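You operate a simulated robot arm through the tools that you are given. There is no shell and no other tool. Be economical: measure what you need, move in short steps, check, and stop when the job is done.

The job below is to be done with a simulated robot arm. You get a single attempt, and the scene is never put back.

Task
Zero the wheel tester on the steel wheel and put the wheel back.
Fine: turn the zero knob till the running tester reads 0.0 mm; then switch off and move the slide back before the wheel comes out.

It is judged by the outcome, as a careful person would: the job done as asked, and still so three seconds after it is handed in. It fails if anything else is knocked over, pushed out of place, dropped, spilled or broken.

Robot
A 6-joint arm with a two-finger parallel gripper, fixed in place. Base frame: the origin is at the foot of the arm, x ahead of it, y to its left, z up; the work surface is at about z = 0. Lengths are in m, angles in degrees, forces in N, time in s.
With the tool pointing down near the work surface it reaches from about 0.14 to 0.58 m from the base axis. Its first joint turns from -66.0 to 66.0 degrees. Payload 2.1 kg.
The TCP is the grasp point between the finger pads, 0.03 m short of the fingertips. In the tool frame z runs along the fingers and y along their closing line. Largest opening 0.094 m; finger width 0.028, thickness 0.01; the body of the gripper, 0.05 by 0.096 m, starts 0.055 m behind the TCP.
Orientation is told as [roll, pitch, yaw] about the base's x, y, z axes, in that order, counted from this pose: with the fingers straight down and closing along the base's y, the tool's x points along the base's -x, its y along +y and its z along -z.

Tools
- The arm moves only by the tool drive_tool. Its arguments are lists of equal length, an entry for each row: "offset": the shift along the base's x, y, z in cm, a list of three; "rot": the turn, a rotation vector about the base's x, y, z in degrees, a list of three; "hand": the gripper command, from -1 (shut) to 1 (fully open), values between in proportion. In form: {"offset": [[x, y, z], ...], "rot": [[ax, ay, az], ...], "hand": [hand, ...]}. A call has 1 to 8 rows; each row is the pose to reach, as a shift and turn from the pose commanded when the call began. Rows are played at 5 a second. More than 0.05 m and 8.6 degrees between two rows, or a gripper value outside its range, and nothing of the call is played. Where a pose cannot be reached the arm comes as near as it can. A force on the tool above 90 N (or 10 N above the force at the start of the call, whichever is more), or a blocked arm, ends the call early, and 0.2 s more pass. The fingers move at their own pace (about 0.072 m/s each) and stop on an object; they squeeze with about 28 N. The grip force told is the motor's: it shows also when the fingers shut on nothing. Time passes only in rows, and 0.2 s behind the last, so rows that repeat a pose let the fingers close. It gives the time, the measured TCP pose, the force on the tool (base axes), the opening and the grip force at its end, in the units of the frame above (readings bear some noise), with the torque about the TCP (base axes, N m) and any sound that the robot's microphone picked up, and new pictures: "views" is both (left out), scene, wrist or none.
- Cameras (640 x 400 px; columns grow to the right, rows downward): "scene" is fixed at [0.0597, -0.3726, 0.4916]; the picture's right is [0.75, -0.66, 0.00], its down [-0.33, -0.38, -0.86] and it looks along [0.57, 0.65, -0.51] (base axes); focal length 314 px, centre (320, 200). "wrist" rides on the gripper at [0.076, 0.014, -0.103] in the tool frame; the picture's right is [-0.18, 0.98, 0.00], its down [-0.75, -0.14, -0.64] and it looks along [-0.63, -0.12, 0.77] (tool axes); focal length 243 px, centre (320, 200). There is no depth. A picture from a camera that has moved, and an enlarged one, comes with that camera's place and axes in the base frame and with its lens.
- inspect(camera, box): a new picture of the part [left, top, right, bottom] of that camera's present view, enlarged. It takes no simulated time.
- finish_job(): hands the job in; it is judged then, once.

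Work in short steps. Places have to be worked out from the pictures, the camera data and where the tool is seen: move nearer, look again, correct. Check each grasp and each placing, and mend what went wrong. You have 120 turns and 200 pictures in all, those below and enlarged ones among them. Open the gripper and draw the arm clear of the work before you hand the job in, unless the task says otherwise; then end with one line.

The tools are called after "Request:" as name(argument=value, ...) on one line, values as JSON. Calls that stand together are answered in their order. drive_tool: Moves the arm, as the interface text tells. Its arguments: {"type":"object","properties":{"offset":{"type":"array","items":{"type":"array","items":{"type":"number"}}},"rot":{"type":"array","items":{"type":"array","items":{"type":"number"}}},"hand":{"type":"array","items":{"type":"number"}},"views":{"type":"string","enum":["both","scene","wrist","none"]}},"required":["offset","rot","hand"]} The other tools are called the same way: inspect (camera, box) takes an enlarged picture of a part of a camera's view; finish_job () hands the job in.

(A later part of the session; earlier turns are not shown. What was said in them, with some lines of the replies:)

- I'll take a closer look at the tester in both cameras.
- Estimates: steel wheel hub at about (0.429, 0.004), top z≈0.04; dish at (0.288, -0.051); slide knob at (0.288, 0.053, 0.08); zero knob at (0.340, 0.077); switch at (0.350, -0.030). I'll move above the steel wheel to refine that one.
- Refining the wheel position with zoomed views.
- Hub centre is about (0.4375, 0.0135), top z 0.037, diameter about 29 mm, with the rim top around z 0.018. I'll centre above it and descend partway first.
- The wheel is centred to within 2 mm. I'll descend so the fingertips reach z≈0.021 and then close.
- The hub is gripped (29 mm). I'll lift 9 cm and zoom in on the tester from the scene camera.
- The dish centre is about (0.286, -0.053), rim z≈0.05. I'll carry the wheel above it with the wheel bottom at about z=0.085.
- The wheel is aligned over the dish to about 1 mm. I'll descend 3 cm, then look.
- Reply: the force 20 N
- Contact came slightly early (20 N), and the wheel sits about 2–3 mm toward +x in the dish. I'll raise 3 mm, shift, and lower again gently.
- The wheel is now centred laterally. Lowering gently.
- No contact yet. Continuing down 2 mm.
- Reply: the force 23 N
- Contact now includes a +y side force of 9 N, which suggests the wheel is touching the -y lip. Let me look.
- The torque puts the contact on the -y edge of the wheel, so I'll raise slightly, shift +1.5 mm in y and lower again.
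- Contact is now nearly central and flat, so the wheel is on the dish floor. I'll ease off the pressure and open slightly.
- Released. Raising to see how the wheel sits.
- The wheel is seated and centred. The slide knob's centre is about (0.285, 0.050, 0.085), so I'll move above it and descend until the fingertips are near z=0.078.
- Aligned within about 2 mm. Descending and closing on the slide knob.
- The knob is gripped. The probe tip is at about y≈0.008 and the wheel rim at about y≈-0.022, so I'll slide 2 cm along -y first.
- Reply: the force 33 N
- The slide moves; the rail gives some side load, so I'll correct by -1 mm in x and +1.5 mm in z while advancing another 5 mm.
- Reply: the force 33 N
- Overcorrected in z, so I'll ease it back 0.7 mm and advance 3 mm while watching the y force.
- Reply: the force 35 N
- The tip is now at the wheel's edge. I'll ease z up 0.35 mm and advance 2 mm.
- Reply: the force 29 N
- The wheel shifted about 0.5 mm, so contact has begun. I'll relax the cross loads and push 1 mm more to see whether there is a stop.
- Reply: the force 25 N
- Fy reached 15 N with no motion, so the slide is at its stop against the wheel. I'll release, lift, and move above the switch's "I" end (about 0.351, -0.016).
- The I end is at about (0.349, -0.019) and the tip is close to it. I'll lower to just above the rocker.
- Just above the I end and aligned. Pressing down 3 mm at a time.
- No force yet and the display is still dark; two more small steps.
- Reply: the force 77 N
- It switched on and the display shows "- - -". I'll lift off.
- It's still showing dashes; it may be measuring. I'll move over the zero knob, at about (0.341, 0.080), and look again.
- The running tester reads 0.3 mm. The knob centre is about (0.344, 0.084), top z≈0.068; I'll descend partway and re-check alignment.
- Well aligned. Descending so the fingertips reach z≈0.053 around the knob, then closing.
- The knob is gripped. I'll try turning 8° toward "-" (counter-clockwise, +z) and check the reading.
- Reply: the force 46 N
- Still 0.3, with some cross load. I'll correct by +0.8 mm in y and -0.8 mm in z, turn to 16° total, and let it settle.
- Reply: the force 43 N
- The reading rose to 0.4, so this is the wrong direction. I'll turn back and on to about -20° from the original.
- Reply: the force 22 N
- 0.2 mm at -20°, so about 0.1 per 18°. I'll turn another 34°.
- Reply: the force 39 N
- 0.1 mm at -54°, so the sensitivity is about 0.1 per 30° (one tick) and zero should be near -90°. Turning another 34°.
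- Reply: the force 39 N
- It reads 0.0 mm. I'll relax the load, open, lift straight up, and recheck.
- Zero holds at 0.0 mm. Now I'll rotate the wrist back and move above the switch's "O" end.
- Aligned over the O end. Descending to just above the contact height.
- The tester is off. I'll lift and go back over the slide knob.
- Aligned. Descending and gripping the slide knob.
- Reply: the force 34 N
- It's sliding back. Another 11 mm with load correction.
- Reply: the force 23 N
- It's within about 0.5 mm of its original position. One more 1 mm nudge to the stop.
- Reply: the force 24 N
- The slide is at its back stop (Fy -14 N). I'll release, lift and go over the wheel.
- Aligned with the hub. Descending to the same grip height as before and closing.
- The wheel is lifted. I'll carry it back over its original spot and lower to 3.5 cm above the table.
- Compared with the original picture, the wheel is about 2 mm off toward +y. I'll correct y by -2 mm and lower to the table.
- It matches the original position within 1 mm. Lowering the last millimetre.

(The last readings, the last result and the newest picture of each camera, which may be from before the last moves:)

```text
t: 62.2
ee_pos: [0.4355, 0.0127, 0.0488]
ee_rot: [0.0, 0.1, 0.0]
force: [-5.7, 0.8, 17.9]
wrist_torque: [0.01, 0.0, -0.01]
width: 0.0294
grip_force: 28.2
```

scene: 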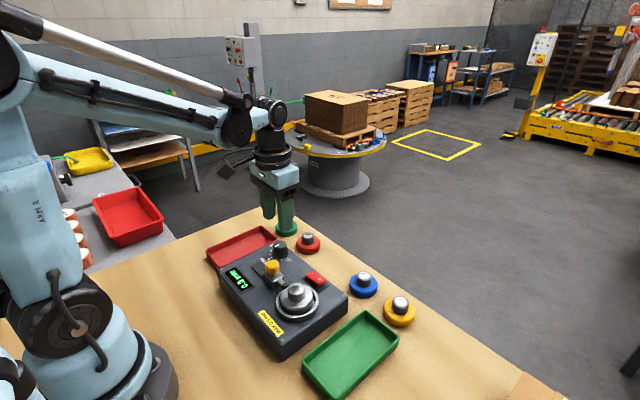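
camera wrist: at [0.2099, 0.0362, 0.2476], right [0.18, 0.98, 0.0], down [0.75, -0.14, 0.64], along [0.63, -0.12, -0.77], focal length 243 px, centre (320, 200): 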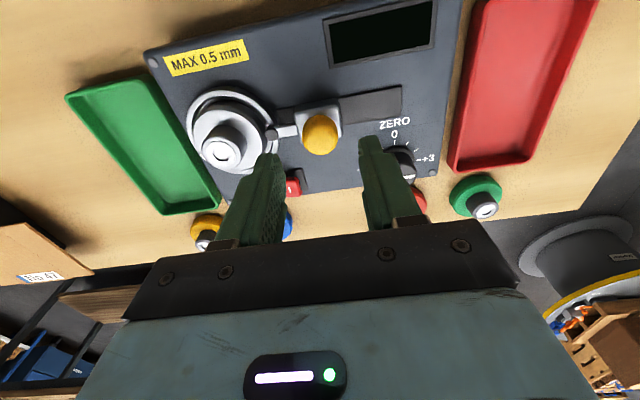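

The wheel is touching the table (18 N). I'll ease off 1 mm, open, then lift clear and retract.

Request:
drive_tool(offset=[[0, 0, 0.1], [0, 0, 0.1], [0, 0, 0.1], [0, 0, 0.1], [0, 0, 3], [0, 0, 7], [0, 0, 11], [0, 0, 15]], rot=[[0, 0, 0], [0, 0, 0], [0, 0, 0], [0, 0, 0], [0, 0, 0], [0, 0, 0], [0, 0, 0], [0, 0, 0]], hand=[-0.5, -0.2, 0, 0, 0, 0, 0, 0], views="none")

Request:
drive_tool(offset=[[-3, -2, 3], [-6, -4, 6], [-10, -7, 8], [-13, -9, 10], [-13, -9, 10]], rot=[[0, 0, 0], [0, 0, 0], [0, 0, 0], [0, 0, 0], [0, 0, 0]], hand=[0.5, 1, 1, 1, 1])

Request:
inspect(camera="scene", box=[200, 200, 430, 344])

```text
t: 64.0
ee_pos: [0.4372, 0.0106, 0.1992]
ee_rot: [0.0, 0.1, -0.1]
force: [0.1, -0.4, 0.0]
wrist_torque: [-0.02, 0.05, -0.02]
width: 0.0472
grip_force: 0.0
```

```text
refused: row 3 steps farther than a row can; nothing moved
```

```text
2.78 times, centred on (315, 272) of scene
camera zoom: at [0.0597, -0.3726, 0.4916], right [0.75, -0.66, 0.0], down [-0.33, -0.38, -0.86], along [0.57, 0.65, -0.51], focal length 874 px, centre (334, 0)
```

zoom: 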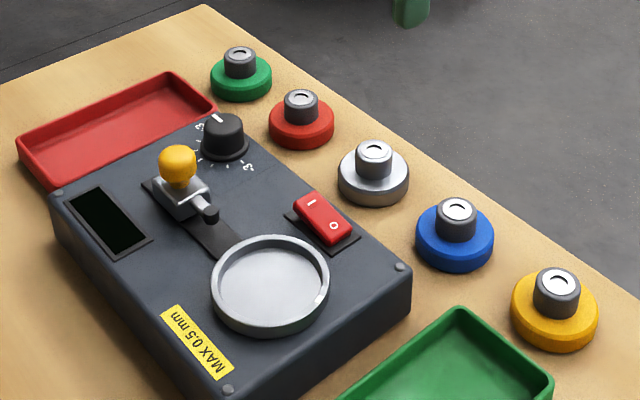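

Everything is in place; the retract was refused because one step was too long, so I'll redo it in shorter steps.

Request:
drive_tool(offset=[[-2, -1.5, 2], [-4, -3, 4], [-7, -5, 6], [-10, -7, 8], [-13, -9, 10], [-13, -9, 10]], rot=[[0, 0, 0], [0, 0, 0], [0, 0, 0], [0, 0, 0], [0, 0, 0], [0, 0, 0]], hand=[0.5, 1, 1, 1, 1, 1], views="scene")

```text
t: 65.4
ee_pos: [0.3082, -0.0787, 0.2975]
ee_rot: [0.0, 0.0, 0.0]
force: [0.3, -0.3, -0.1]
wrist_torque: [-0.03, 0.01, -0.01]
width: 0.0941
grip_force: 0.0
```

scene: 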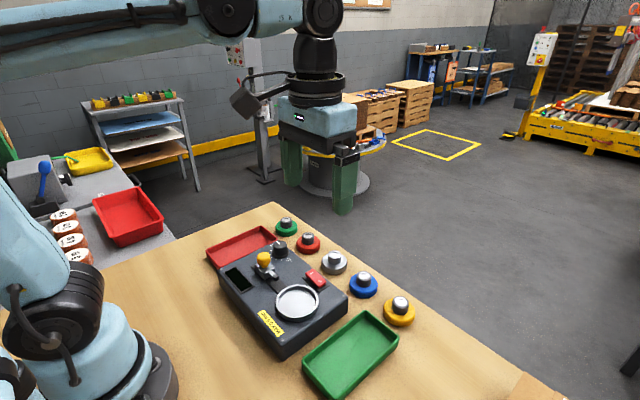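

The arm is clear, the tester is off, the slide is back and the wheel is on its spot. Handing in.

Request:
finish_job()

```text
The job is handed in.
```

The tester was zeroed to 0.0 mm on the steel wheel, then switched off and its slide moved back; the wheel is back within about 1 mm of its original spot, and nothing else looks moved.
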